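You operate a simulated robot arm through the tools that you are given. There is no shell and no other tool. Be economical: measure what you need, move in short steps, check, and stop when the job is done.

The job below is to be done with a simulated two-armed robot. You get a single attempt, and the scene is never put back.

JOB
On the front shelf, fold the grey rag in half.

It is judged by the outcome, as a careful person would: the job done as asked, and still so three seconds after it is handed in. It fails if anything else is knocked over, pushed out of place, dropped, spilled or broken. Flat cloth is picked up by pressing the open fingertips on it (5 to 10 N) and closing them slowly along it; thin cloth reads only 2 to 8 mm in the jaws.

ROBOT AND FRAMES
Two 7-joint arms with two-finger parallel grippers on one trunk, on a base that drives. Base frame: it is fixed to the floor where the robot stands at the start and does not move with it; the origin is under the middle of the robot, x ahead of it, y to its left, z up. Units: mm, rad, N and s.
The left shoulder is at the start at [70, 188, 1269], the right one opposite. Places, roughly: front shelf [500, -100, 600]. Payload 3.91 kg a hand.
The TCP of each hand is the grasp point between the finger pads, 30 mm short of the fingertips. In the tool frame z runs along the fingers and y along their closing line. The gripper opens to 110 mm. The fingers are 20 mm wide and 10 mm thick; the gripper's body (48 by 112 mm) begins 55 mm behind the TCP.
Orientation is that of the tool frame in the base frame, as [roll, pitch, yaw] about the fixed x, y, z axes, in that order (R = Rz(yaw) Ry(pitch) Rx(roll)). With the fingers straight down and closing along the base's y, the tool's x points along the base's -x, its y along +y and its z along -z.

CONTROLS
- The arms move only by the tool play_rows. It takes "left_motion", "right_motion" or both (then of equal length, played together; a hand with none holds still); each is one flat list of numbers, 7 for each row, row after row: the gripper command, from -1 (shut) to 1 (fully open), values between in proportion, then the shift along the base's x, y, z in mm, then the turn, a rotation vector about the base's x, y, z in rad. In form: [gripper, tx, ty, tz, wx, wy, wz, gripper, tx, ty, tz, wx, wy, wz, ...]. A call has 1 to 20 rows; each row shifts and turns the commanded pose from where the row before left it. Each row takes 0.2 s and may step no farther than 50 mm and 0.15 rad from the row before; otherwise, or with a gripper value out of range, the whole call is refused. Where a pose cannot be reached the arm comes as near as it can. A force on the tool above 40 N (or 10 N above the force at the start of the call, whichever is more), or a blocked arm, ends the call early, and 0.2 s more pass. The fingers move at their own pace (about 72 mm/s each) and stop on an object; they squeeze with about 25 N. The grip force told is the motor's: it shows also when the fingers shut on nothing. Time passes only in rows, and 0.2 s behind the last, so rows that do not move let the fingers close. The reply holds the time, the measured pose of the TCP, the force on the tool along the base axes, the opening and the grip force, in the units named above and with some noise, with the torque about the TCP (base axes, N m) and any sound that the robot's microphone picked up.
- Cameras (640 x 400 px; columns grow to the right, rows downward): "scene" is now at [100.9, -24.2, 1452.4]; the picture's right is [-0.46, -0.89, -0.00], its down [-0.83, 0.42, -0.36] and it looks along [0.32, -0.16, -0.93] (base axes); focal length 276 px, centre (320, 200). "left" rides on the left gripper at [72, -17, -103] in its tool frame; the picture's right is [0.23, 0.97, 0.00], its down [-0.76, 0.18, -0.62] and it looks along [-0.61, 0.14, 0.78] (tool axes); focal length 222 px, centre (320, 200). "right" rides on the right gripper at [72, 17, -103] in its tool frame; the picture's right is [-0.23, 0.97, 0.00], its down [-0.76, -0.18, -0.62] and it looks along [-0.61, -0.14, 0.78] (tool axes); focal length 222 px, centre (320, 200). There is no depth. A picture from a camera that has moved, and an enlarged one, comes with that camera's place and axes in the base frame and with its lens.
- grab_frame(camera): a new picture of that camera. The clock stands still meanwhile.
- lift_body(by): slides the trunk up (or, below 0, down) by that many mm; the arms and the scene camera ride with it, the base frame stays. It gives what a move gives, with no picture.
- drive_base(legs): drives the robot by 1 to 6 legs, each [ahead, turn to the left] in mm and rad, along the robot's own axes; the way and the turn of a leg run together, so that a leg with both is an arc; at most 1500 mm and 3.142 rad a leg. The arms and the cameras ride along, it lands a little off, and it stops where it bumps. It gives what a move gives.
- head_to(pan, tilt): turns the head with the scene camera to pan (to the left, within 1.501 rad either way) and tilt (down, from -0.506 to 1.204), counted from straight ahead of the robot. It gives what a move gives.
- inspect(camera, box): a new picture of the part [left, top, right, bottom] of that camera's present view, enlarged. The clock stands still meanwhile.
- finish_job(): hands the job in; it is judged then, once.

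Work in short steps. Places have to be worked out from the pictures, the camera data and where the tool is seen: move nearer, look again, correct. Check each grasp and each placing, and mend what went wrong. You have 120 turns and 92 pictures in all, those below and enlarged ones among them. Open the grippers and draw the arms clear of the work before you hand the job in, unless the task says otherwise; then end with one line.

The tools are called after ">>>" as name(argument=value, ...) on one line, values as JSON. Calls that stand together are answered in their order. play_rows: Moves the arms, as the interface text tells. Its arguments: {"type":"object","properties":{"left_motion":{"type":"array"},"right_motion":{"type":"array"}},"required":[]} The other tools are called the same way: lift_body (by) slides the trunk up or down; drive_base (legs) drives the base; head_to (pan, tilt) turns the head that bears the scene camera; grab_frame (camera) takes a picture; inspect (camera, box) takes an enlarged picture of a part of a camera's view; finish_job () hands the job in.

At the start:

```text
time_s: 0.0
left_tool_pos: [387.2, -9.3, 815.1]
left_orientation: [-3.14, 0.001, -3.14]
left_force: [0.1, 0.6, 0.2]
left_moment: [0.0, -0.01, -0.02]
left_opening: 110.1
left_grasp_force: 0.0
right_tool_pos: [340.8, -305.1, 813.3]
right_orientation: [-3.141, 0.001, 3.141]
right_force: [-0.3, -1.0, 0.1]
right_moment: [0.02, 0.03, -0.02]
right_opening: 110.2
right_grasp_force: 0.1
trunk travel left (down, up): [-779.0, 161.0]
robot x, y, heading: [0.4, -0.4, -0.001]
head pan, tilt: [-0.473, 1.201]
```

scene: 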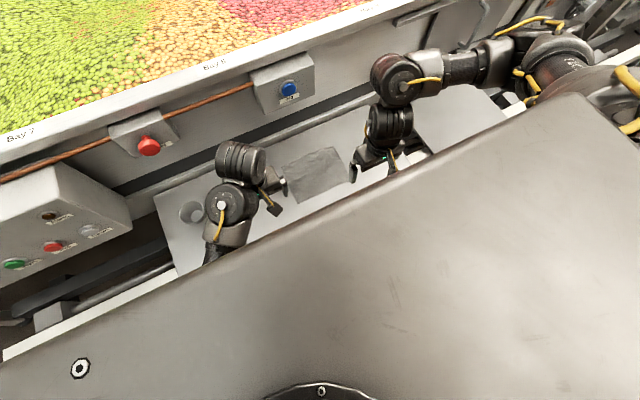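
right: 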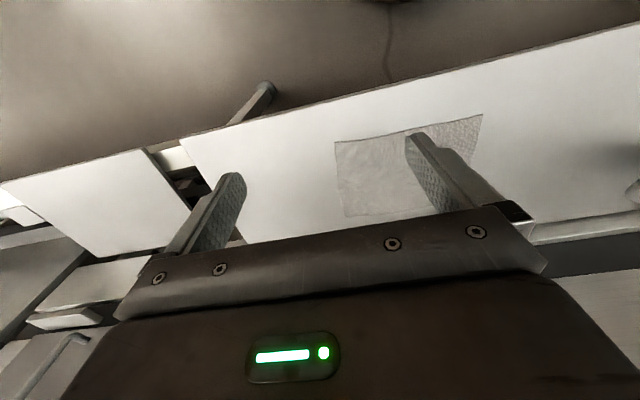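
left: 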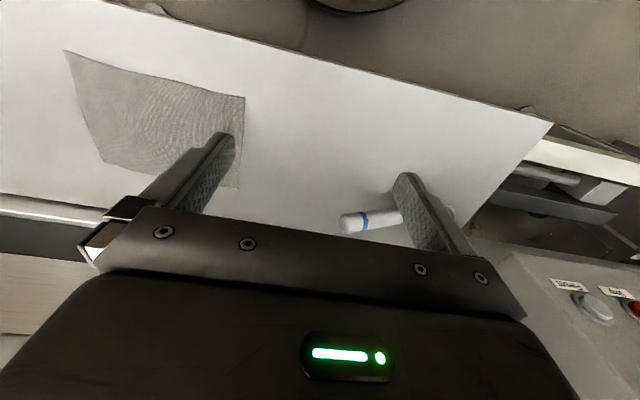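

The left wrist view puts the rag at about x 405–552, y −300…−105, z≈620. I'll look around before deciding where to stand.

>>> head_to(pan=-0.2, tilt=0.75)

>>> grab_frame(camera="scene")

>>> inspect(camera="left", box=[0, 0, 480, 300])

>>> inspect(camera="right", box=[160, 0, 640, 300])

```text
time_s: 0.9
left_tool_pos: [387.0, -8.7, 815.1]
left_orientation: [3.141, 0.001, -3.141]
left_force: [-0.2, 0.3, -0.4]
left_moment: [0.03, 0.01, -0.01]
left_opening: 109.9
left_grasp_force: 0.1
right_tool_pos: [340.8, -305.4, 813.9]
right_orientation: [3.141, 0.0, 3.141]
right_force: [0.6, 0.0, 0.0]
right_moment: [0.0, 0.02, 0.01]
right_opening: 110.0
right_grasp_force: 0.2
trunk travel left (down, up): [-779.0, 161.0]
robot x, y, heading: [-1.6, -0.8, -0.003]
head pan, tilt: [-0.201, 0.75]
```

```text
88 pictures are left
camera scene: at [132.2, -15.3, 1484.0], right [-0.2, -0.98, 0.0], down [-0.67, 0.14, -0.73], along [0.72, -0.15, -0.68], focal length 276 px, centre (320, 200)
```

scene: 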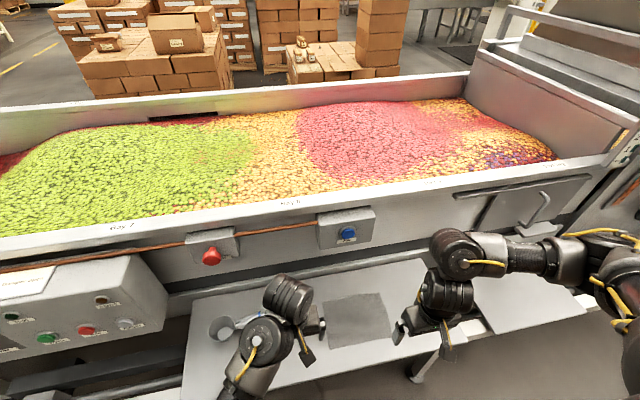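

```text
1.33 times, centred on (240, 150) of left
camera zoom: at [315.2, -26.3, 917.3], right [-0.23, 0.97, 0.0], down [0.76, 0.18, 0.62], along [0.61, 0.14, -0.78], focal length 296 px, centre (427, 267)
```

zoom: 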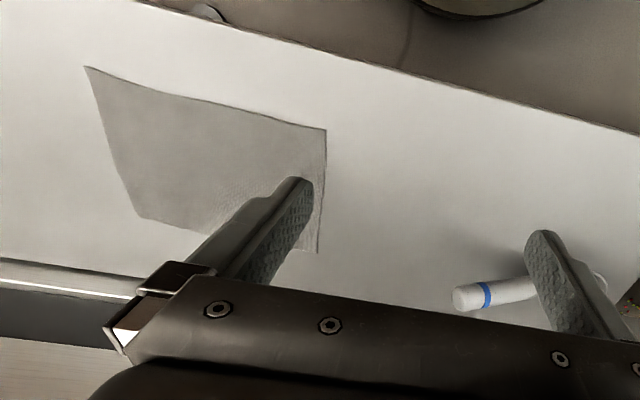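

```text
1.33 times, centred on (400, 150) of right
camera zoom: at [268.5, -287.8, 918.4], right [0.23, 0.97, 0.0], down [0.76, -0.18, 0.62], along [0.61, -0.14, -0.78], focal length 296 px, centre (213, 267)
```

zoom: 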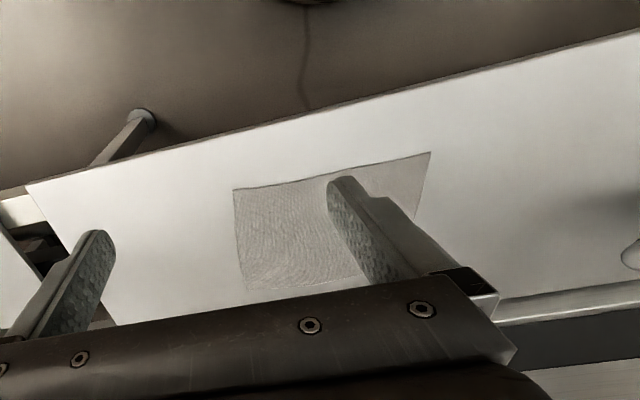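

The area is clear for a small turn to the right. I'll turn toward the rag so both hands reach its far edge, then check the pose.

>>> drive_base(legs=[[0, -0.22]])

>>> play_rows(left_motion=[0, 0, 0, 40, 0, 0, 0, 0, 0, 0, 40, 0, 0, 0, 0, 0, 0, 40, 0, 0, 0], right_motion=[0, 0, 0, 40, 0, 0, 0, 0, 0, 0, 40, 0, 0, 0, 0, 0, 0, 40, 0, 0, 0])

>>> lift_body(by=-150)

```text
time_s: 2.1
left_tool_pos: [374.5, -94.4, 814.0]
left_orientation: [3.14, 0.001, 2.916]
left_force: [-0.4, -0.1, 0.8]
left_moment: [0.02, 0.0, -0.01]
left_opening: 110.0
left_grasp_force: 0.1
right_tool_pos: [264.6, -373.1, 813.8]
right_orientation: [-3.141, -0.001, 2.915]
right_force: [-0.6, 0.3, 0.1]
right_moment: [0.03, -0.02, -0.02]
right_opening: 110.0
right_grasp_force: 0.1
trunk travel left (down, up): [-779.0, 161.0]
robot x, y, heading: [-2.8, 2.1, -0.224]
head pan, tilt: [-0.201, 0.75]
```

```text
time_s: 3.1
left_tool_pos: [390.9, -90.0, 814.0]
left_orientation: [3.094, -0.016, 2.926]
left_force: [-0.9, -0.3, -0.1]
left_moment: [0.02, 0.0, 0.01]
left_opening: 55.0
left_grasp_force: 0.1
left hand out of reach, approached as far as the arm can: row 1, 2, 3
right_tool_pos: [270.9, -386.6, 927.6]
right_orientation: [3.138, -0.003, 2.92]
right_force: [0.6, 0.9, 0.5]
right_moment: [-0.05, 0.01, 0.02]
right_opening: 55.0
right_grasp_force: 0.0
right hand out of reach, approached as far as the arm can: row 3
trunk travel left (down, up): [-779.0, 161.0]
robot x, y, heading: [0.7, 4.2, -0.226]
head pan, tilt: [-0.201, 0.75]
stopped in row 3 (left hand): the arm was blocked; the commanded pose is now the measured one
```

```text
time_s: 4.8
left_tool_pos: [389.4, -90.1, 663.5]
left_orientation: [3.094, -0.016, 2.927]
left_force: [0.8, 0.3, -0.6]
left_moment: [0.01, 0.02, 0.0]
left_opening: 54.9
left_grasp_force: 0.1
right_tool_pos: [270.9, -386.9, 778.2]
right_orientation: [3.138, -0.004, 2.92]
right_force: [-0.5, 0.1, -0.3]
right_moment: [-0.02, -0.02, 0.01]
right_opening: 54.8
right_grasp_force: 0.1
trunk travel left (down, up): [-629.0, 311.0]
robot x, y, heading: [-1.6, -0.3, -0.224]
head pan, tilt: [-0.201, 0.75]
```

The left arm is at a reach limit upward near the body. The fingertips are now about 13 mm above the shelf, so I'll move it forward and up, and bring the right hand over its far corner.

>>> play_rows(left_motion=[0, 10, 0, 10, 0, 0, 0, 0, 25, 0, 15, 0, 0, 0, 0, 25, 0, 15, 0, 0, 0, 0, 25, 0, 15, 0, 0, 0, 0, 25, 0, 15, 0, 0, 0], right_motion=[0, 30, 10, -10, 0, 0, 0.05, 0, 40, 10, -10, 0, 0, 0.05, 0, 40, 10, -10, 0, 0, 0.05, 0, 40, 10, -10, 0, 0, 0.05, 0, 40, 10, -10, 0, 0, 0.025])

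>>> grab_frame(camera="scene")

>>> grab_frame(camera="left")

>>> grab_frame(camera="right")

```text
time_s: 6.0
left_tool_pos: [493.1, -76.7, 694.8]
left_orientation: [3.099, -0.017, 2.925]
left_force: [-0.1, 0.1, 0.9]
left_moment: [-0.05, -0.02, 0.02]
left_opening: 54.7
left_grasp_force: 0.1
left hand out of reach, approached as far as the arm can: row 1, 2, 3, 4, 5
right_tool_pos: [462.3, -336.7, 725.6]
right_orientation: [3.139, -0.005, -3.138]
right_force: [0.2, 1.5, 0.2]
right_moment: [-0.01, 0.0, 0.0]
right_opening: 55.0
right_grasp_force: 0.1
trunk travel left (down, up): [-629.0, 311.0]
robot x, y, heading: [-1.8, 0.7, -0.227]
head pan, tilt: [-0.201, 0.75]
```

```text
85 pictures are left
camera scene: at [127.2, -43.9, 1333.9], right [-0.41, -0.91, 0.0], down [-0.62, 0.28, -0.73], along [0.67, -0.3, -0.68], focal length 276 px, centre (320, 200)
```

scene: 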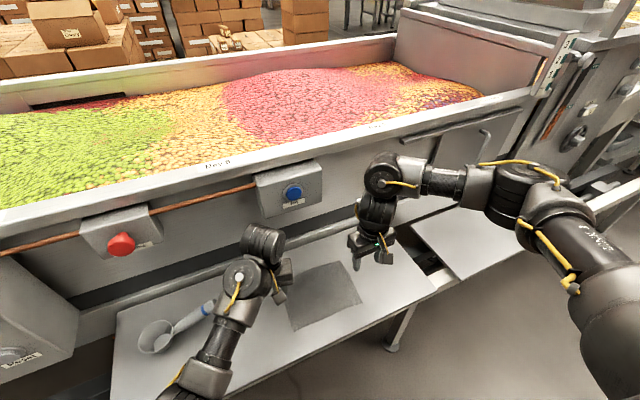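

```text
84 pictures are left
camera left: at [419.6, -82.1, 797.6], right [-0.01, 1.0, 0.04], down [0.79, -0.02, 0.62], along [0.62, 0.04, -0.78], focal length 222 px, centre (320, 200)
```

left: 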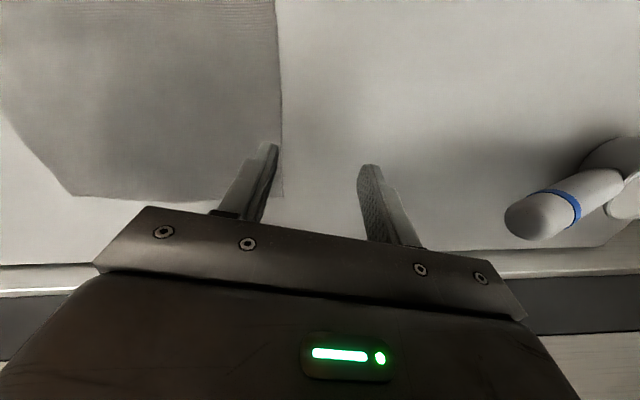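

```text
83 pictures are left
camera right: at [390.2, -320.0, 831.1], right [0.22, 0.97, 0.0], down [0.77, -0.18, 0.62], along [0.6, -0.14, -0.79], focal length 222 px, centre (320, 200)
```

right: 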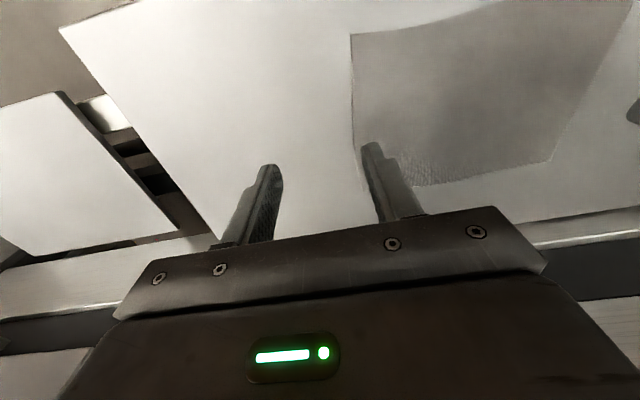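

The fit is good: the rag spans x 402–553, y −305…−108, z≈620. I'll raise the trunk for more upward room and align the left hand's yaw, moving toward its far-left corner.

>>> lift_body(by=80)

>>> play_rows(left_motion=[-0.4, 10, -10, -10, 0.015, 0, 0.06, -0.4, 10, -10, -10, 0.015, 0, 0.06, -0.4, 10, -10, -10, 0.01, 0, 0.06, -0.4, 10, -10, -10, 0, 0, 0.036, -0.4, 10, -10, -10, 0, 0, 0], right_motion=[-0.4, 15, 10, -10, 0, 0, 0, -0.4, 15, 10, -20, 0, 0, 0, -0.4, 15, 10, -20, 0, 0, 0, -0.4, 15, 10, -20, 0, 0, 0, -0.4, 20, 10, -20, 0, 0, 0])

```text
time_s: 7.2
left_tool_pos: [491.2, -76.3, 774.4]
left_orientation: [3.099, -0.015, 2.925]
left_force: [0.8, 0.4, 0.5]
left_moment: [0.0, -0.01, -0.04]
left_opening: 55.0
left_grasp_force: 0.1
right_tool_pos: [461.4, -335.8, 806.4]
right_orientation: [3.138, -0.003, -3.14]
right_force: [0.4, -0.4, -0.3]
right_moment: [0.03, -0.02, -0.01]
right_opening: 54.7
right_grasp_force: 0.0
trunk travel left (down, up): [-709.0, 231.0]
robot x, y, heading: [0.2, -1.0, -0.222]
head pan, tilt: [-0.201, 0.75]
```

```text
time_s: 8.4
left_tool_pos: [546.5, -116.7, 719.8]
left_orientation: [3.048, -0.02, -3.135]
left_force: [0.0, 0.2, -0.7]
left_moment: [-0.03, 0.02, 0.01]
left_opening: 33.2
left_grasp_force: 0.0
right_tool_pos: [542.1, -285.5, 715.0]
right_orientation: [3.137, -0.005, -3.137]
right_force: [-0.7, 0.9, -0.3]
right_moment: [-0.02, -0.02, -0.02]
right_opening: 32.9
right_grasp_force: 0.0
trunk travel left (down, up): [-709.0, 231.0]
robot x, y, heading: [2.2, -0.4, -0.225]
head pan, tilt: [-0.201, 0.75]
```

Both hands are nearly over the far corners. Before grasping, I'll rehearse the folding motion in the air (pull back toward the robot with fingers tilting forward) to check reach.

>>> play_rows(left_motion=[-0.4, -20, -3, 0, -0.03, -0.13, 0, -0.4, -20, -3, 0, -0.03, -0.13, 0, -0.4, -20, -3, 0, -0.03, -0.13, 0, -0.4, -20, -3, 0, 0, -0.13, 0, -0.4, -20, 0, 0, 0, -0.13, 0, -0.4, -20, 0, 0, 0, -0.13, 0, -0.4, -20, 0, 0, 0, -0.13, 0], right_motion=[-0.4, -20, 0, 0, 0, -0.13, 0, -0.4, -20, 0, 0, 0, -0.13, 0, -0.4, -20, 0, 0, 0, -0.13, 0, -0.4, -20, 0, 0, 0, -0.13, 0, -0.4, -20, 0, 0, 0, -0.13, 0, -0.4, -20, 0, 0, 0, -0.13, 0, -0.4, -20, 0, 0, 0, -0.13, 0])

>>> grab_frame(camera="scene")

```text
time_s: 10.0
left_tool_pos: [399.7, -136.9, 724.7]
left_orientation: [-3.115, 0.892, -3.112]
left_force: [-0.1, -0.3, 0.4]
left_moment: [-0.03, 0.01, 0.02]
left_opening: 32.7
left_grasp_force: 0.0
right_tool_pos: [399.6, -285.3, 716.4]
right_orientation: [3.141, 0.908, -3.137]
right_force: [0.3, -0.2, 0.6]
right_moment: [0.02, 0.05, 0.03]
right_opening: 32.7
right_grasp_force: 0.0
trunk travel left (down, up): [-709.0, 231.0]
robot x, y, heading: [-1.5, -2.9, -0.224]
head pan, tilt: [-0.201, 0.75]
```

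```text
82 pictures are left
camera scene: at [123.3, -44.9, 1414.3], right [-0.41, -0.91, 0.0], down [-0.62, 0.28, -0.73], along [0.67, -0.3, -0.68], focal length 276 px, centre (320, 200)
```

scene: 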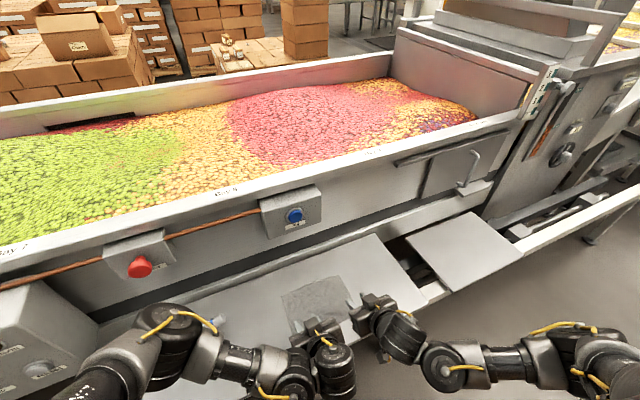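

The fold pose is reachable. I'll go back to the far corners and descend partway.

>>> play_rows(left_motion=[-0.6, 21, 1, 0, 0, 0.13, 0, -0.6, 22, 1, 0, 0, 0.13, 0, -0.6, 22, 1, 0, 0, 0.13, 0, -0.6, 22, 1, 0, 0, 0.13, 0, -0.6, 22, 0, -10, 0, 0.13, 0, -0.6, 22, 0, -15, 0, 0.13, 0, -0.6, 22, 0, -20, 0, 0.115, 0], right_motion=[-0.6, 21, 0, 0, 0, 0.13, 0, -0.6, 22, 0, 0, 0, 0.13, 0, -0.6, 22, 0, 0, 0, 0.13, 0, -0.6, 22, 0, 0, 0, 0.13, 0, -0.6, 22, 0, -5, 0, 0.13, 0, -0.6, 22, 0, -15, 0, 0.13, 0, -0.6, 22, 0, -20, 0, 0.13, 0])

>>> grab_frame(camera="left")

>>> grab_frame(camera="right")

```text
time_s: 11.8
left_tool_pos: [569.1, -107.0, 669.8]
left_orientation: [3.105, 0.007, -3.101]
left_force: [0.4, 0.3, -0.3]
left_moment: [-0.01, -0.01, 0.0]
left_opening: 22.0
left_grasp_force: 0.1
right_tool_pos: [553.8, -286.2, 679.4]
right_orientation: [3.136, 0.0, -3.137]
right_force: [-1.1, 0.1, -0.1]
right_moment: [0.02, 0.03, -0.01]
right_opening: 22.2
right_grasp_force: 0.0
trunk travel left (down, up): [-709.0, 231.0]
robot x, y, heading: [-2.6, 0.4, -0.223]
head pan, tilt: [-0.201, 0.75]
stopped in row 7 (left hand): the arm was blocked; the commanded pose is now the measured one
```

```text
81 pictures are left
camera left: at [497.0, -129.6, 771.3], right [-0.27, 0.96, 0.03], down [0.75, 0.18, 0.63], along [0.6, 0.19, -0.77], focal length 222 px, centre (320, 200)
```

left: 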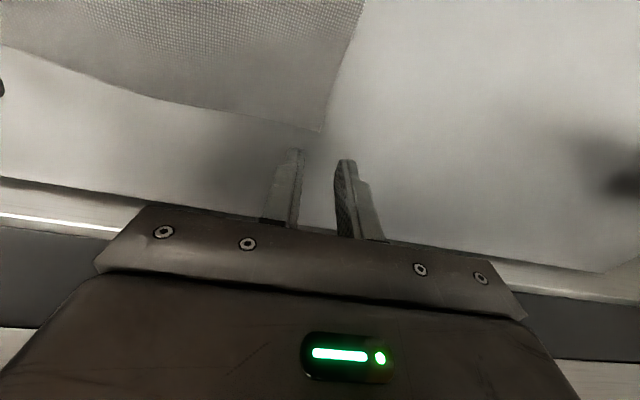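

```text
80 pictures are left
camera right: at [481.9, -270.6, 783.7], right [0.22, 0.97, 0.01], down [0.76, -0.18, 0.62], along [0.61, -0.13, -0.78], focal length 222 px, centre (320, 200)
```

right: 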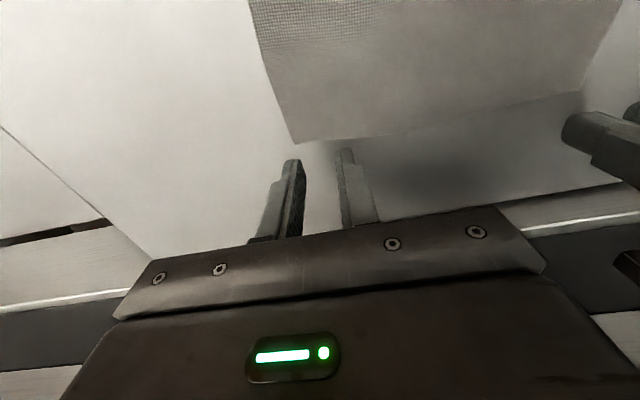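

Left ended up 16–25 mm off and reported blocked, with no force. I'll check the scene for an arm-to-arm contact.

>>> grab_frame(camera="scene")

```text
79 pictures are left
camera scene: at [123.1, -45.3, 1414.2], right [-0.41, -0.91, 0.0], down [-0.62, 0.28, -0.73], along [0.67, -0.3, -0.68], focal length 276 px, centre (320, 200)
```

scene: 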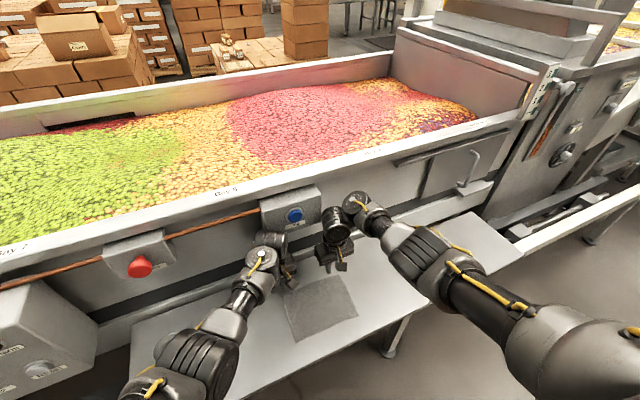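

The left wrist looks near the blue-button box; zooming in.

>>> inspect(camera="scene", box=[220, 160, 400, 300])

```text
2.86 times, centred on (310, 230) of scene
camera zoom: at [123.1, -45.3, 1414.2], right [-0.41, -0.91, 0.0], down [-0.62, 0.28, -0.73], along [0.67, -0.3, -0.68], focal length 788 px, centre (349, 114)
```

zoom: 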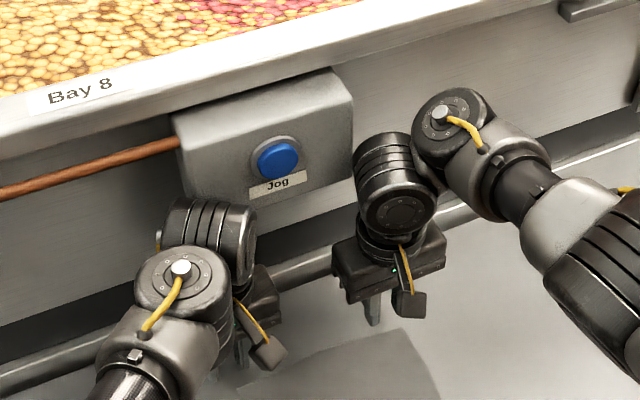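

The blue "Jog" button sits at about (570, −178, 936), overhanging the far edge, so upright wrists come too close. I'll pull both hands straight back toward the robot.

>>> play_rows(left_motion=[-0.6, -15, 0, 0, 0, 0, 0, -0.6, -15, 0, 0, 0, 0, 0, -0.6, -20, 0, 0, 0, 0, 0, -0.6, -20, 0, 0, 0, 0, 0], right_motion=[-0.6, -10, 0, 0, 0, 0, 0, -0.6, -15, 0, 0, 0, 0, 0, -0.6, -20, 0, 0, 0, 0, 0, -0.6, -20, 0, 0, 0, 0, 0])

>>> inspect(camera="scene", box=[180, 160, 420, 350])

```text
time_s: 13.0
left_tool_pos: [523.1, -94.6, 679.0]
left_orientation: [3.099, 0.04, -3.086]
left_force: [0.5, 0.2, -0.3]
left_moment: [0.02, -0.03, -0.01]
left_opening: 22.0
left_grasp_force: 0.1
right_tool_pos: [491.9, -286.7, 678.5]
right_orientation: [3.138, -0.004, -3.136]
right_force: [-0.7, 0.2, 0.0]
right_moment: [-0.03, -0.01, -0.01]
right_opening: 22.2
right_grasp_force: 0.0
trunk travel left (down, up): [-709.0, 231.0]
robot x, y, heading: [-0.7, -1.5, -0.228]
head pan, tilt: [-0.201, 0.75]
stopped in row 4 (left hand): the arm was blocked; the commanded pose is now the measured one
```

```text
2.11 times, centred on (300, 255) of scene
camera zoom: at [125.8, -43.4, 1414.0], right [-0.41, -0.91, 0.0], down [-0.62, 0.28, -0.73], along [0.67, -0.3, -0.68], focal length 580 px, centre (362, 84)
```

zoom: 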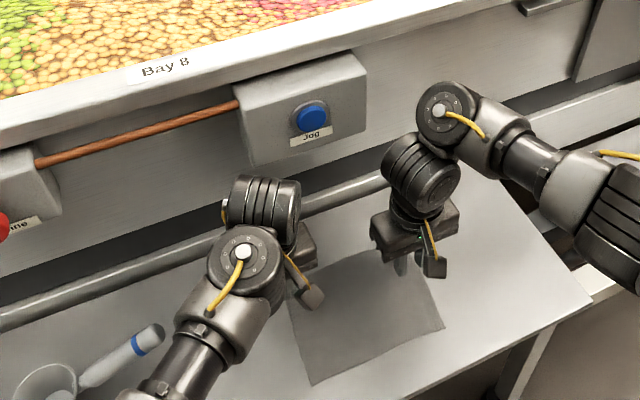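

The left arm is near a joint limit when reaching across, so I'll reposition the robot squarely in front of the rag. That means raising the trunk, backing off, shifting right and coming back in.

>>> lift_body(by=120)

>>> drive_base(legs=[[-250, 0], [0, -0.78], [300, 0], [0, 1.0]])

>>> grab_frame(camera="scene")

```text
time_s: 14.5
left_tool_pos: [522.1, -94.7, 798.0]
left_orientation: [3.098, 0.037, -3.087]
left_force: [0.3, 0.5, -0.3]
left_moment: [0.0, -0.01, -0.03]
left_opening: 22.2
left_grasp_force: 0.1
right_tool_pos: [491.3, -286.6, 798.1]
right_orientation: [3.135, -0.005, -3.136]
right_force: [-0.5, -0.5, 0.3]
right_moment: [0.0, 0.04, 0.01]
right_opening: 21.9
right_grasp_force: 0.0
trunk travel left (down, up): [-829.0, 111.0]
robot x, y, heading: [0.1, 3.0, -0.22]
head pan, tilt: [-0.201, 0.75]
```

```text
time_s: 22.6
left_tool_pos: [441.5, -140.6, 799.7]
left_orientation: [3.098, 0.04, -2.82]
left_force: [0.0, 0.3, -0.2]
left_moment: [0.0, -0.01, 0.0]
left_opening: 22.0
left_grasp_force: 0.0
right_tool_pos: [464.4, -334.1, 798.9]
right_orientation: [3.136, -0.005, -2.869]
right_force: [-0.1, 0.1, -0.2]
right_moment: [-0.01, -0.01, -0.02]
right_opening: 22.1
right_grasp_force: 0.0
trunk travel left (down, up): [-829.0, 111.0]
robot x, y, heading: [-84.6, -186.7, 0.043]
head pan, tilt: [-0.201, 0.75]
```

```text
76 pictures are left
camera scene: at [47.5, -196.0, 1534.1], right [-0.16, -0.99, 0.0], down [-0.67, 0.11, -0.73], along [0.72, -0.12, -0.68], focal length 276 px, centre (320, 200)
```

scene: 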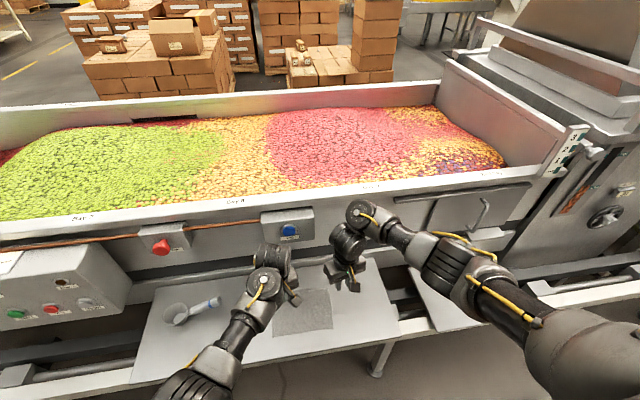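

Now roughly square with the rag at y≈−187. I'll pull the hands back a bit and straighten their yaw, then creep forward.

>>> play_rows(left_motion=[-0.6, -15, 5, 0, -0.02, -0.02, -0.07, -0.6, -15, 5, 0, -0.02, -0.02, -0.07, -0.6, -15, 5, 0, 0, 0, -0.07, -0.6, -15, 5, 0, 0, 0, -0.07], right_motion=[-0.6, -20, 5, 0, 0, 0, -0.07, -0.6, -20, 5, 0, 0, 0, -0.07, -0.6, -20, 5, 0, 0, 0, -0.05, -0.6, -20, 5, 0, 0, 0, -0.04])

>>> drive_base(legs=[[70, -0.043]])

```text
time_s: 23.6
left_tool_pos: [382.0, -120.3, 798.5]
left_orientation: [-3.137, 0.068, -3.099]
left_force: [-0.9, 0.7, -0.1]
left_moment: [-0.01, -0.01, 0.0]
left_opening: 22.1
left_grasp_force: 0.0
right_tool_pos: [383.0, -313.0, 798.7]
right_orientation: [3.137, -0.003, -3.101]
right_force: [0.2, 1.3, 0.3]
right_moment: [-0.02, -0.01, -0.03]
right_opening: 22.2
right_grasp_force: 0.0
trunk travel left (down, up): [-829.0, 111.0]
robot x, y, heading: [-84.9, -186.3, 0.039]
head pan, tilt: [-0.201, 0.75]
```

```text
time_s: 24.6
left_tool_pos: [449.4, -139.7, 799.6]
left_orientation: [-3.137, 0.069, 3.141]
left_force: [-1.1, 1.0, 0.0]
left_moment: [0.0, -0.03, 0.02]
left_opening: 22.2
left_grasp_force: 0.0
right_tool_pos: [444.4, -333.8, 801.0]
right_orientation: [3.139, 0.001, 3.139]
right_force: [-0.6, 0.3, -0.2]
right_moment: [-0.01, -0.04, 0.01]
right_opening: 22.0
right_grasp_force: 0.0
trunk travel left (down, up): [-829.0, 111.0]
robot x, y, heading: [-20.6, -184.6, -0.009]
head pan, tilt: [-0.201, 0.75]
```

Both hands respond well now. Next I'll move them to the far corners with a 0.4 rad forward tilt so the wrists stay away from the box, at z≈690.

>>> play_rows(left_motion=[-0.6, 15, 1, -18, 0, -0.055, 0, -0.6, 15, 1, -18, 0, -0.055, 0, -0.6, 15, 1, -18, 0, -0.055, 0, -0.6, 15, 1, -18, 0, -0.055, 0, -0.6, 15, 1, -18, 0, -0.055, 0, -0.6, 15, 2, -18, 0, -0.055, 0], right_motion=[-0.6, 15, 8, -18, 0, -0.067, 0, -0.6, 15, 8, -18, 0, -0.067, 0, -0.6, 15, 8, -18, 0, -0.067, 0, -0.6, 15, 8, -18, 0, -0.067, 0, -0.6, 15, 8, -18, 0, -0.067, 0, -0.6, 18, 8, -20, 0, -0.067, 0])

>>> grab_frame(camera="left")

>>> grab_frame(camera="right")

>>> grab_frame(camera="scene")

```text
time_s: 26.0
left_tool_pos: [543.5, -132.2, 690.3]
left_orientation: [-3.136, 0.396, 3.138]
left_force: [-0.1, 0.2, -1.3]
left_moment: [-0.03, -0.01, -0.01]
left_opening: 22.1
left_grasp_force: 0.1
right_tool_pos: [538.8, -287.1, 687.7]
right_orientation: [3.138, 0.398, 3.138]
right_force: [-0.7, -0.7, 0.9]
right_moment: [-0.02, 0.04, 0.01]
right_opening: 21.7
right_grasp_force: 0.0
trunk travel left (down, up): [-829.0, 111.0]
robot x, y, heading: [-19.0, -186.0, -0.003]
head pan, tilt: [-0.201, 0.75]
```

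```text
75 pictures are left
camera left: at [438.3, -147.6, 756.7], right [-0.21, 0.97, -0.09], down [0.46, 0.18, 0.87], along [0.86, 0.14, -0.49], focal length 222 px, centre (320, 200)
```

left: 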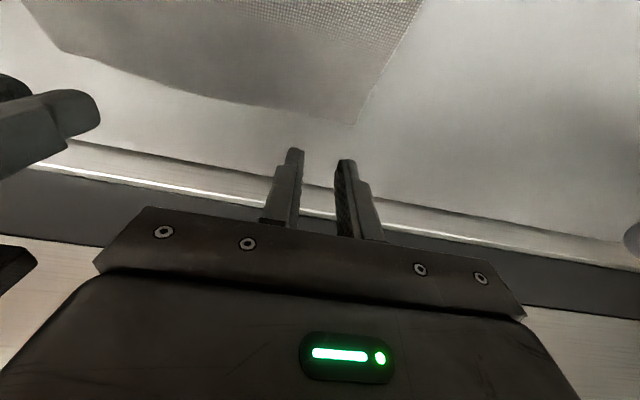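

```text
74 pictures are left
camera right: at [431.5, -270.0, 756.2], right [0.21, 0.97, 0.09], down [0.46, -0.18, 0.87], along [0.86, -0.14, -0.49], focal length 222 px, centre (320, 200)
```

right: 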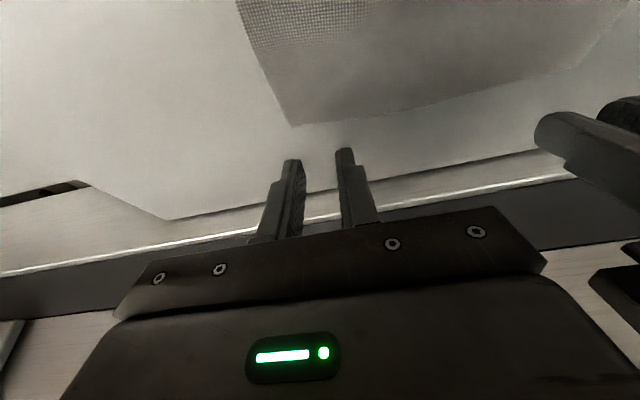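

```text
73 pictures are left
camera scene: at [115.2, -199.7, 1534.1], right [-0.2, -0.98, 0.0], down [-0.67, 0.14, -0.73], along [0.72, -0.15, -0.68], focal length 276 px, centre (320, 200)
```

scene: 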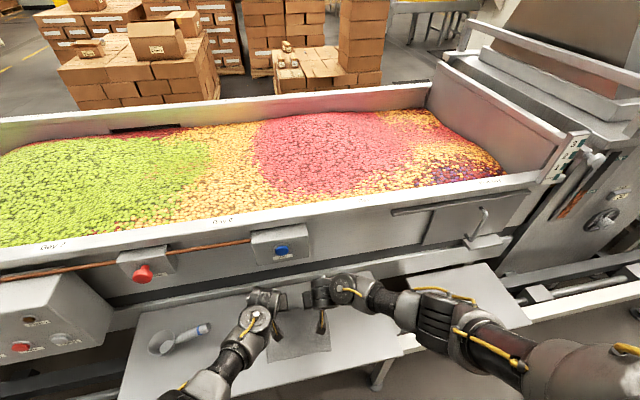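

The corners check out at (553, −110) and (547, −306). I'll descend to just above the cloth with the fingers about 32 mm apart.

>>> play_rows(left_motion=[-0.42, 0, -3, -10, 0, 0, 0, -0.42, 0, 0, -10, 0, 0, 0, -0.42, 0, 0, -10, 0, 0, 0, -0.42, 0, 0, -4, 0, 0, 0, -0.42, 0, 0, 0, 0, 0, 0], right_motion=[-0.42, 0, 5, -10, 0, 0, 0, -0.42, 0, 0, -10, 0, 0, 0, -0.42, 0, 0, -10, 0, 0, 0, -0.42, 0, 0, -2, 0, 0, 0, -0.42, 0, 0, 0, 0, 0, 0])

>>> grab_frame(camera="left")

>>> grab_frame(camera="right")

```text
time_s: 27.2
left_tool_pos: [542.6, -130.7, 654.2]
left_orientation: [3.141, 0.395, 3.14]
left_force: [0.3, 0.4, 0.6]
left_moment: [0.01, 0.0, 0.0]
left_opening: 31.6
left_grasp_force: 0.0
right_tool_pos: [537.8, -281.9, 656.6]
right_orientation: [3.139, 0.398, 3.138]
right_force: [-0.1, 0.0, 0.2]
right_moment: [-0.01, -0.01, -0.02]
right_opening: 31.6
right_grasp_force: 0.0
trunk travel left (down, up): [-829.0, 111.0]
robot x, y, heading: [-17.8, -186.2, -0.006]
head pan, tilt: [-0.201, 0.75]
```

```text
72 pictures are left
camera left: at [436.3, -147.0, 721.0], right [-0.21, 0.97, -0.09], down [0.46, 0.18, 0.87], along [0.86, 0.14, -0.49], focal length 222 px, centre (320, 200)
```

left: 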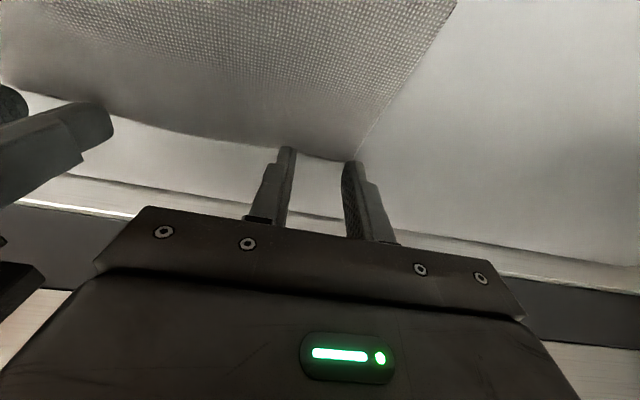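

```text
71 pictures are left
camera right: at [431.4, -265.1, 724.9], right [0.21, 0.97, 0.09], down [0.46, -0.18, 0.87], along [0.86, -0.14, -0.49], focal length 222 px, centre (320, 200)
```

right: 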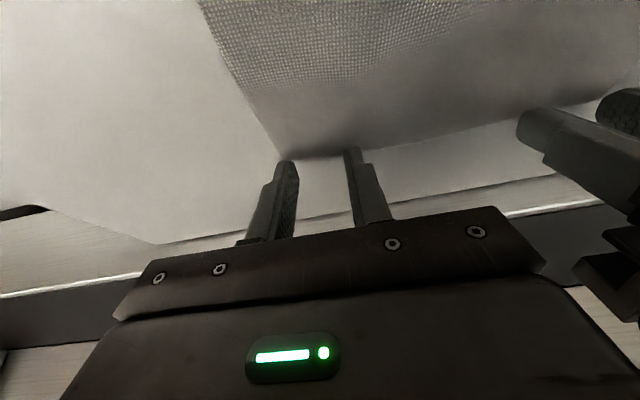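

The outer fingers are right at the corners. I'll shift both hands inward a bit and back 4 mm, then press down gently.

>>> play_rows(left_motion=[-0.42, -4, -8, 0, 0, 0, 0, -0.42, 0, 0, -1, 0, 0, 0, -0.42, 0, 0, -1.5, 0, 0, 0, -0.42, 0, 0, 0, 0, 0, 0], right_motion=[-0.42, -4, 7, 0, 0, 0, 0, -0.42, 0, 0, -3, 0, 0, 0, -0.42, 0, 0, -1.5, 0, 0, 0, -0.42, 0, 0, 0, 0, 0, 0])

```text
time_s: 28.2
left_tool_pos: [546.0, -119.9, 652.3]
left_orientation: [3.119, 0.413, 3.141]
left_force: [-4.6, 1.3, 27.5]
left_moment: [-0.51, 0.04, -0.06]
left_opening: 31.4
left_grasp_force: 0.0
right_tool_pos: [534.4, -276.7, 654.4]
right_orientation: [3.135, 0.401, 3.137]
right_force: [-0.4, -0.8, 0.4]
right_moment: [-0.02, 0.02, -0.01]
right_opening: 32.2
right_grasp_force: 0.1
trunk travel left (down, up): [-829.0, 111.0]
robot x, y, heading: [-18.7, -189.3, -0.005]
head pan, tilt: [-0.201, 0.75]
stopped in row 4 (left hand): the force on the tool passed its limit (the readings are from after the stop); the commanded pose is now the measured one
```

The left hand was pushed +y rather than −y, with 27 N contact. I'll lift it a little and look for wrist-to-wrist contact.

>>> play_rows(left_motion=[-0.42, 0, 0, 4, 0, 0, 0, -0.42, 0, 0, 4, 0, 0, 0], right_motion=[-0.42, 0, 0, 0, 0, 0, 0, -0.42, 0, 0, 0, 0, 0, 0])

>>> inspect(camera="scene", box=[200, 240, 400, 380])

```text
time_s: 28.8
left_tool_pos: [547.3, -118.4, 660.0]
left_orientation: [3.115, 0.408, -3.141]
left_force: [0.5, 0.3, 0.5]
left_moment: [0.0, 0.0, 0.02]
left_opening: 32.4
left_grasp_force: 0.0
right_tool_pos: [534.8, -274.6, 653.4]
right_orientation: [3.134, 0.399, 3.137]
right_force: [1.6, -0.2, 5.2]
right_moment: [-0.05, -0.03, 0.01]
right_opening: 31.9
right_grasp_force: 0.1
trunk travel left (down, up): [-829.0, 111.0]
robot x, y, heading: [-16.5, -184.7, 0.0]
head pan, tilt: [-0.201, 0.75]
```

```text
2.86 times, centred on (300, 310) of scene
camera zoom: at [113.6, -200.5, 1534.0], right [-0.2, -0.98, 0.0], down [-0.67, 0.14, -0.73], along [0.72, -0.15, -0.68], focal length 788 px, centre (377, -114)
```

zoom: 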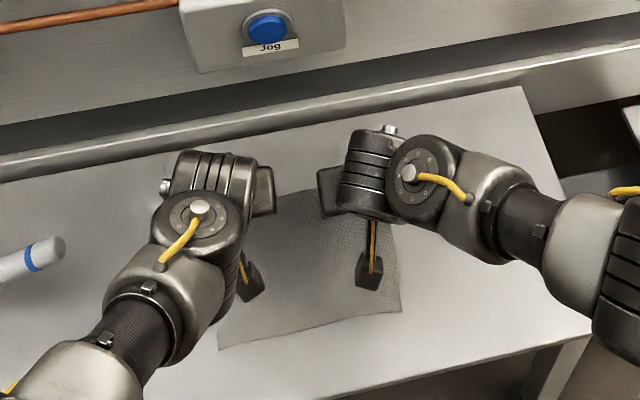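

The grippers have a visible gap, so this isn't contact. I'll test the left hand's −y freedom with the right moved outward 12 mm and lifted.

>>> play_rows(left_motion=[-0.5, 0, 0, 3, 0, 0, 0, -0.5, -2, -4, 0, -0.02, 0, 0, -0.5, -2, -4, 0, 0, 0, 0, -0.5, 0, 0, 0, 0, 0, 0], right_motion=[-0.5, 0, 0, 5, 0, 0, 0, -0.5, 0, -6, 0, 0, 0, 0, -0.5, 0, -6, 0, 0, 0, 0, -0.5, 0, 0, 0, 0, 0, 0])

```text
time_s: 29.8
left_tool_pos: [551.9, -112.1, 665.1]
left_orientation: [3.121, 0.419, -3.134]
left_force: [0.0, -0.5, -0.3]
left_moment: [0.02, -0.02, -0.03]
left_opening: 27.5
left_grasp_force: 0.1
right_tool_pos: [534.6, -285.7, 658.1]
right_orientation: [3.136, 0.398, 3.138]
right_force: [0.2, 0.3, -0.2]
right_moment: [0.01, 0.0, -0.01]
right_opening: 27.4
right_grasp_force: 0.0
trunk travel left (down, up): [-829.0, 111.0]
robot x, y, heading: [-19.9, -185.0, -0.007]
head pan, tilt: [-0.201, 0.75]
```

The left arm drifts opposite to its commands, so it's in a poor joint posture. I'll bring it up, back and to its own side to unwind, then come in again.

>>> play_rows(left_motion=[-0.5, 0, 0, 25, 0, 0.04, 0, -0.5, 0, 0, 25, 0, 0.04, 0, -0.5, -20, 10, 25, 0, 0.04, 0, -0.5, -20, 20, 25, 0, 0.04, 0, -0.5, -20, 20, 25, 0, 0.05, 0, -0.5, -25, 20, 15, 0, 0.05, 0, -0.5, -25, 20, 0, 0, 0.05, 0, -0.5, -25, 20, 0, 0, 0.05, 0, -0.5, 0, 30, 0, 0, 0.05, 0, -0.5, 0, 30, 0, 0, 0, 0])

>>> grab_frame(camera="scene")

```text
time_s: 32.0
left_tool_pos: [404.9, 30.7, 798.4]
left_orientation: [3.137, -0.003, -3.123]
left_force: [3.1, 0.5, -5.0]
left_moment: [-0.13, -0.14, -0.04]
left_opening: 27.5
left_grasp_force: 0.1
right_tool_pos: [533.7, -287.5, 658.6]
right_orientation: [3.137, 0.398, 3.138]
right_force: [0.3, 0.3, 0.1]
right_moment: [-0.02, -0.02, 0.01]
right_opening: 27.8
right_grasp_force: 0.1
trunk travel left (down, up): [-829.0, 111.0]
robot x, y, heading: [-19.5, -183.6, 0.001]
head pan, tilt: [-0.201, 0.75]
stopped in row 10 (left hand): the force on the tool passed its limit (the readings are from after the stop); the commanded pose is now the measured one
```

```text
69 pictures are left
camera scene: at [114.0, -199.6, 1534.1], right [-0.2, -0.98, 0.0], down [-0.67, 0.14, -0.73], along [0.72, -0.15, -0.68], focal length 276 px, centre (320, 200)
```

scene: 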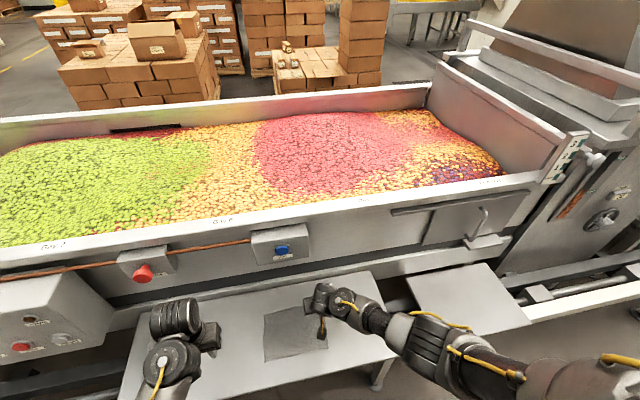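

The force stop in mid-air is odd; checking the left view for contact.

>>> grab_frame(camera="left")

>>> play_rows(left_motion=[-0.5, 0, 0, 0, 0, 0, 0, -0.5, 0, 0, 0, 0, 0, 0])

```text
68 pictures are left
camera left: at [334.2, 12.6, 901.9], right [-0.24, 0.97, 0.0], down [0.76, 0.19, 0.62], along [0.6, 0.15, -0.78], focal length 222 px, centre (320, 200)
```

left: 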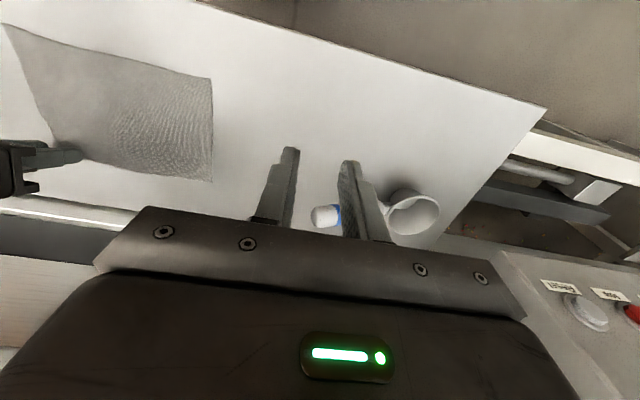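

```text
time_s: 32.6
left_tool_pos: [405.4, 30.6, 799.0]
left_orientation: [3.14, 0.0, -3.124]
left_force: [2.5, -0.6, -6.7]
left_moment: [0.11, -0.28, 0.05]
left_opening: 27.2
left_grasp_force: 0.0
right_tool_pos: [534.4, -287.3, 658.0]
right_orientation: [3.136, 0.397, 3.139]
right_force: [-0.3, 0.4, 0.7]
right_moment: [-0.03, 0.0, -0.04]
right_opening: 27.7
right_grasp_force: 0.0
trunk travel left (down, up): [-829.0, 111.0]
robot x, y, heading: [-20.2, -183.1, -0.002]
head pan, tilt: [-0.201, 0.75]
```

There's a persistent ~7 N on the left hand. I'll look down at it with the head.

>>> head_to(pan=0.25, tilt=1.0)

>>> grab_frame(camera="scene")

```text
time_s: 33.5
left_tool_pos: [405.8, 30.7, 798.0]
left_orientation: [3.137, -0.003, -3.123]
left_force: [2.1, -2.4, -7.7]
left_moment: [0.38, -0.37, 0.19]
left_opening: 27.6
left_grasp_force: 0.0
right_tool_pos: [535.0, -287.1, 657.1]
right_orientation: [3.134, 0.397, 3.138]
right_force: [-0.4, 0.6, 0.0]
right_moment: [-0.03, -0.02, 0.01]
right_opening: 27.4
right_grasp_force: 0.0
trunk travel left (down, up): [-829.0, 111.0]
robot x, y, heading: [-19.4, -186.3, 0.0]
head pan, tilt: [0.25, 1.0]
```

```text
67 pictures are left
camera scene: at [100.7, -166.6, 1515.0], right [0.24, -0.97, 0.0], down [-0.82, -0.2, -0.54], along [0.52, 0.13, -0.84], focal length 276 px, centre (320, 200)
```

scene: 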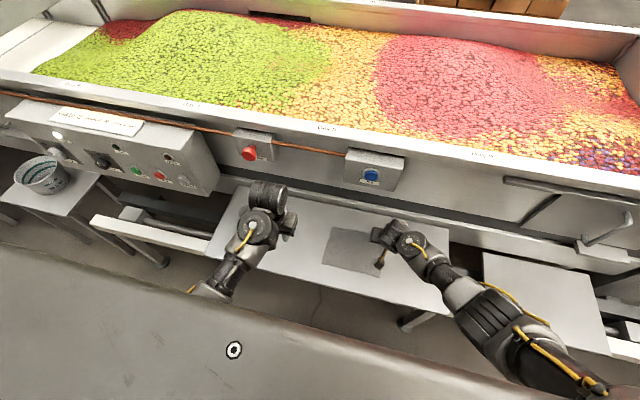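

Nothing external seems near the hand, so I suspect the arm is folded on itself. I'll move it forward and see whether the force clears.

>>> play_rows(left_motion=[-0.5, 15, -5, -10, 0, 0, 0, -0.5, 15, -5, -10, 0, 0, 0, -0.5, 15, -5, -10, 0, 0, 0, -0.5, 15, -5, 0, 0, 0, 0])

>>> grab_frame(camera="scene")

>>> grab_frame(camera="right")

```text
time_s: 34.5
left_tool_pos: [465.1, 9.5, 768.6]
left_orientation: [3.138, -0.003, -3.121]
left_force: [0.0, 0.0, -0.5]
left_moment: [0.01, 0.02, 0.0]
left_opening: 27.4
left_grasp_force: 0.0
right_tool_pos: [534.7, -287.1, 658.5]
right_orientation: [3.136, 0.398, 3.138]
right_force: [0.1, 0.0, 0.2]
right_moment: [-0.01, -0.02, 0.01]
right_opening: 27.7
right_grasp_force: 0.1
trunk travel left (down, up): [-829.0, 111.0]
robot x, y, heading: [-18.1, -186.7, -0.004]
head pan, tilt: [0.25, 1.0]
```

```text
66 pictures are left
camera scene: at [101.5, -167.1, 1514.9], right [0.24, -0.97, 0.0], down [-0.82, -0.21, -0.54], along [0.52, 0.13, -0.84], focal length 276 px, centre (320, 200)
```

scene: 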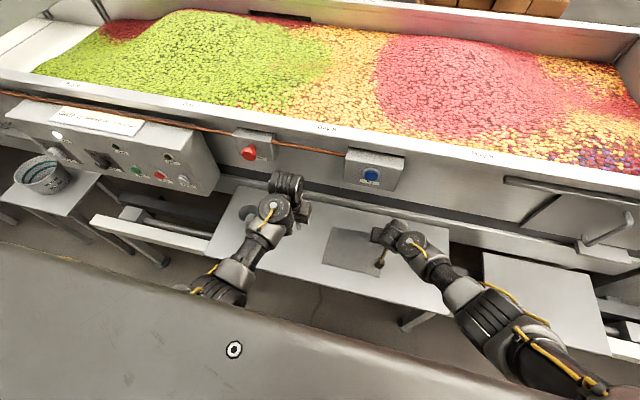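

```text
65 pictures are left
camera right: at [427.8, -271.0, 726.5], right [0.21, 0.97, 0.09], down [0.46, -0.18, 0.87], along [0.86, -0.14, -0.49], focal length 222 px, centre (320, 200)
```

right: 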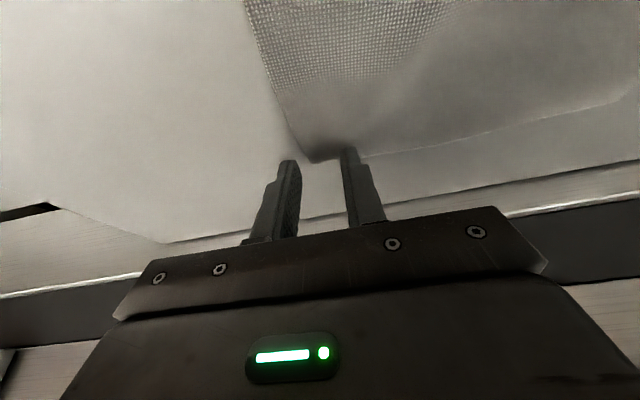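

The force is gone. I'll bring the left hand in again toward its corner, checking that it tracks the commands.

>>> play_rows(left_motion=[-0.6, 5, -15, 0, 0, -0.04, 0, -0.6, 5, -15, 0, 0, -0.05, 0, -0.6, 5, -15, 0, 0, -0.05, 0, -0.6, 10, -15, 0, 0, -0.05, 0, -0.6, 10, -15, -10, 0, -0.05, 0, -0.6, 10, -15, -15, 0, -0.05, 0, -0.6, 10, -15, -15, 0, -0.05, 0, -0.6, 10, -15, -15, 0, -0.06, 0, -0.6, 11, -12, -20, 0, 0, -0.02])

```text
time_s: 36.5
left_tool_pos: [542.3, -122.5, 691.7]
left_orientation: [-3.139, 0.399, 3.14]
left_force: [-0.1, 0.1, 0.7]
left_moment: [0.0, 0.01, 0.01]
left_opening: 22.1
left_grasp_force: 0.0
right_tool_pos: [535.3, -287.6, 657.3]
right_orientation: [3.135, 0.397, 3.138]
right_force: [0.2, -0.6, -0.1]
right_moment: [-0.02, 0.0, 0.0]
right_opening: 27.1
right_grasp_force: 0.1
trunk travel left (down, up): [-829.0, 111.0]
robot x, y, heading: [-15.2, -186.1, -0.008]
head pan, tilt: [0.25, 1.0]
```

It tracks now. I'll descend to just above the cloth and compare commanded with measured.

>>> play_rows(left_motion=[-0.5, -2, -4, -10, 0, 0, 0, -0.5, -2, -2, -10, 0, 0, 0, -0.5, 0, 0, -10, 0, 0, 0, -0.5, 0, 0, -4, 0, 0, 0, -0.5, 0, 0, 0, 0, 0, 0])

>>> grab_frame(camera="left")

```text
time_s: 37.7
left_tool_pos: [539.7, -108.2, 656.0]
left_orientation: [3.12, 0.398, -3.141]
left_force: [0.2, -0.1, 0.0]
left_moment: [0.01, -0.01, 0.05]
left_opening: 27.1
left_grasp_force: 0.0
right_tool_pos: [535.1, -287.2, 657.5]
right_orientation: [3.137, 0.398, 3.137]
right_force: [-0.7, 0.1, 0.1]
right_moment: [-0.01, 0.02, -0.03]
right_opening: 27.5
right_grasp_force: 0.0
trunk travel left (down, up): [-829.0, 111.0]
robot x, y, heading: [-17.8, -184.6, -0.006]
head pan, tilt: [0.25, 1.0]
```

```text
64 pictures are left
camera left: at [433.9, -126.8, 721.6], right [-0.22, 0.97, -0.07], down [0.46, 0.16, 0.87], along [0.86, 0.16, -0.48], focal length 222 px, centre (320, 200)
```

left: 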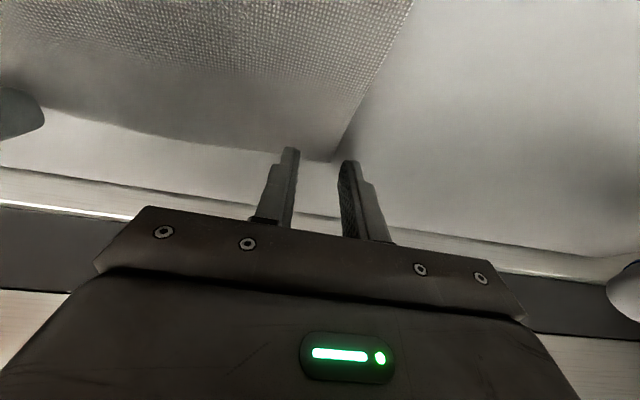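

Once low, the left arm is physically hindered when its hand is close to the robot's centreline. I'll raise both hands and shift the base about 25 mm to the right so the demand is symmetric.

>>> play_rows(left_motion=[-0.5, 0, 0, 20, 0, 0, 0, -0.5, 0, 0, 20, 0, 0, 0, -0.5, -10, 0, 20, 0, 0, 0], right_motion=[-0.5, 0, 0, 20, 0, 0, 0, -0.5, 0, 0, 20, 0, 0, 0, -0.5, -10, 0, 20, 0, 0, 0])

>>> drive_base(legs=[[-140, 0], [0, 0.17], [-150, 0], [0, -0.166], [280, 0]])

```text
time_s: 38.5
left_tool_pos: [534.8, -113.8, 723.8]
left_orientation: [3.125, 0.408, -3.141]
left_force: [0.1, 0.2, -0.9]
left_moment: [-0.03, 0.05, -0.03]
left_opening: 27.6
left_grasp_force: 0.1
right_tool_pos: [523.2, -286.3, 718.3]
right_orientation: [3.135, 0.4, 3.138]
right_force: [-0.1, 0.4, -0.3]
right_moment: [-0.05, 0.01, 0.01]
right_opening: 27.7
right_grasp_force: 0.0
trunk travel left (down, up): [-829.0, 111.0]
robot x, y, heading: [-19.0, -183.0, -0.009]
head pan, tilt: [0.25, 1.0]
```

```text
time_s: 43.7
left_tool_pos: [522.2, -132.2, 717.1]
left_orientation: [3.125, 0.397, -3.137]
left_force: [0.2, -0.6, -1.0]
left_moment: [-0.04, 0.04, 0.0]
left_opening: 27.5
left_grasp_force: 0.0
right_tool_pos: [518.3, -305.0, 718.8]
right_orientation: [3.137, 0.399, -3.137]
right_force: [0.4, 0.0, -0.7]
right_moment: [-0.02, 0.0, -0.03]
right_opening: 27.5
right_grasp_force: 0.0
trunk travel left (down, up): [-829.0, 111.0]
robot x, y, heading: [-21.1, -211.2, 0.005]
head pan, tilt: [0.25, 1.0]
```

To tell hand-to-hand contact from a joint limit, I'll move the right hand out 40 mm and command the left −6 mm.

>>> play_rows(left_motion=[-0.5, 0, 0, 0, 0, 0, 0, -0.5, 0, 0, 0, 0, 0, 0, -0.5, 0, -3, 0, 0, 0, 0, -0.5, 0, -3, 0, 0, 0, 0, -0.5, 0, 0, 0, 0, 0, 0], right_motion=[-0.5, 0, -20, 0, 0, 0, 0, -0.5, 0, -20, 0, 0, 0, 0, -0.5, 0, 0, 0, 0, 0, 0, -0.5, 0, 0, 0, 0, 0, 0, -0.5, 0, 0, 0, 0, 0, 0])

>>> grab_frame(camera="scene")

```text
time_s: 44.9
left_tool_pos: [522.9, -128.9, 714.4]
left_orientation: [3.108, 0.394, -3.138]
left_force: [-0.2, 0.1, -0.5]
left_moment: [-0.03, 0.01, -0.02]
left_opening: 27.3
left_grasp_force: 0.0
right_tool_pos: [519.9, -344.9, 718.1]
right_orientation: [3.136, 0.398, -3.136]
right_force: [-0.2, -0.2, -0.7]
right_moment: [0.0, 0.02, -0.02]
right_opening: 27.4
right_grasp_force: 0.0
trunk travel left (down, up): [-829.0, 111.0]
robot x, y, heading: [-21.8, -211.3, 0.007]
head pan, tilt: [0.25, 1.0]
```

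```text
63 pictures are left
camera scene: at [95.9, -189.2, 1514.9], right [0.25, -0.97, 0.0], down [-0.81, -0.21, -0.54], along [0.52, 0.14, -0.84], focal length 276 px, centre (320, 200)
```

scene: 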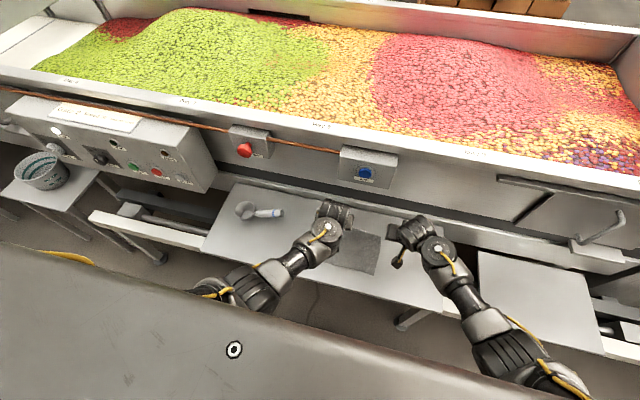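

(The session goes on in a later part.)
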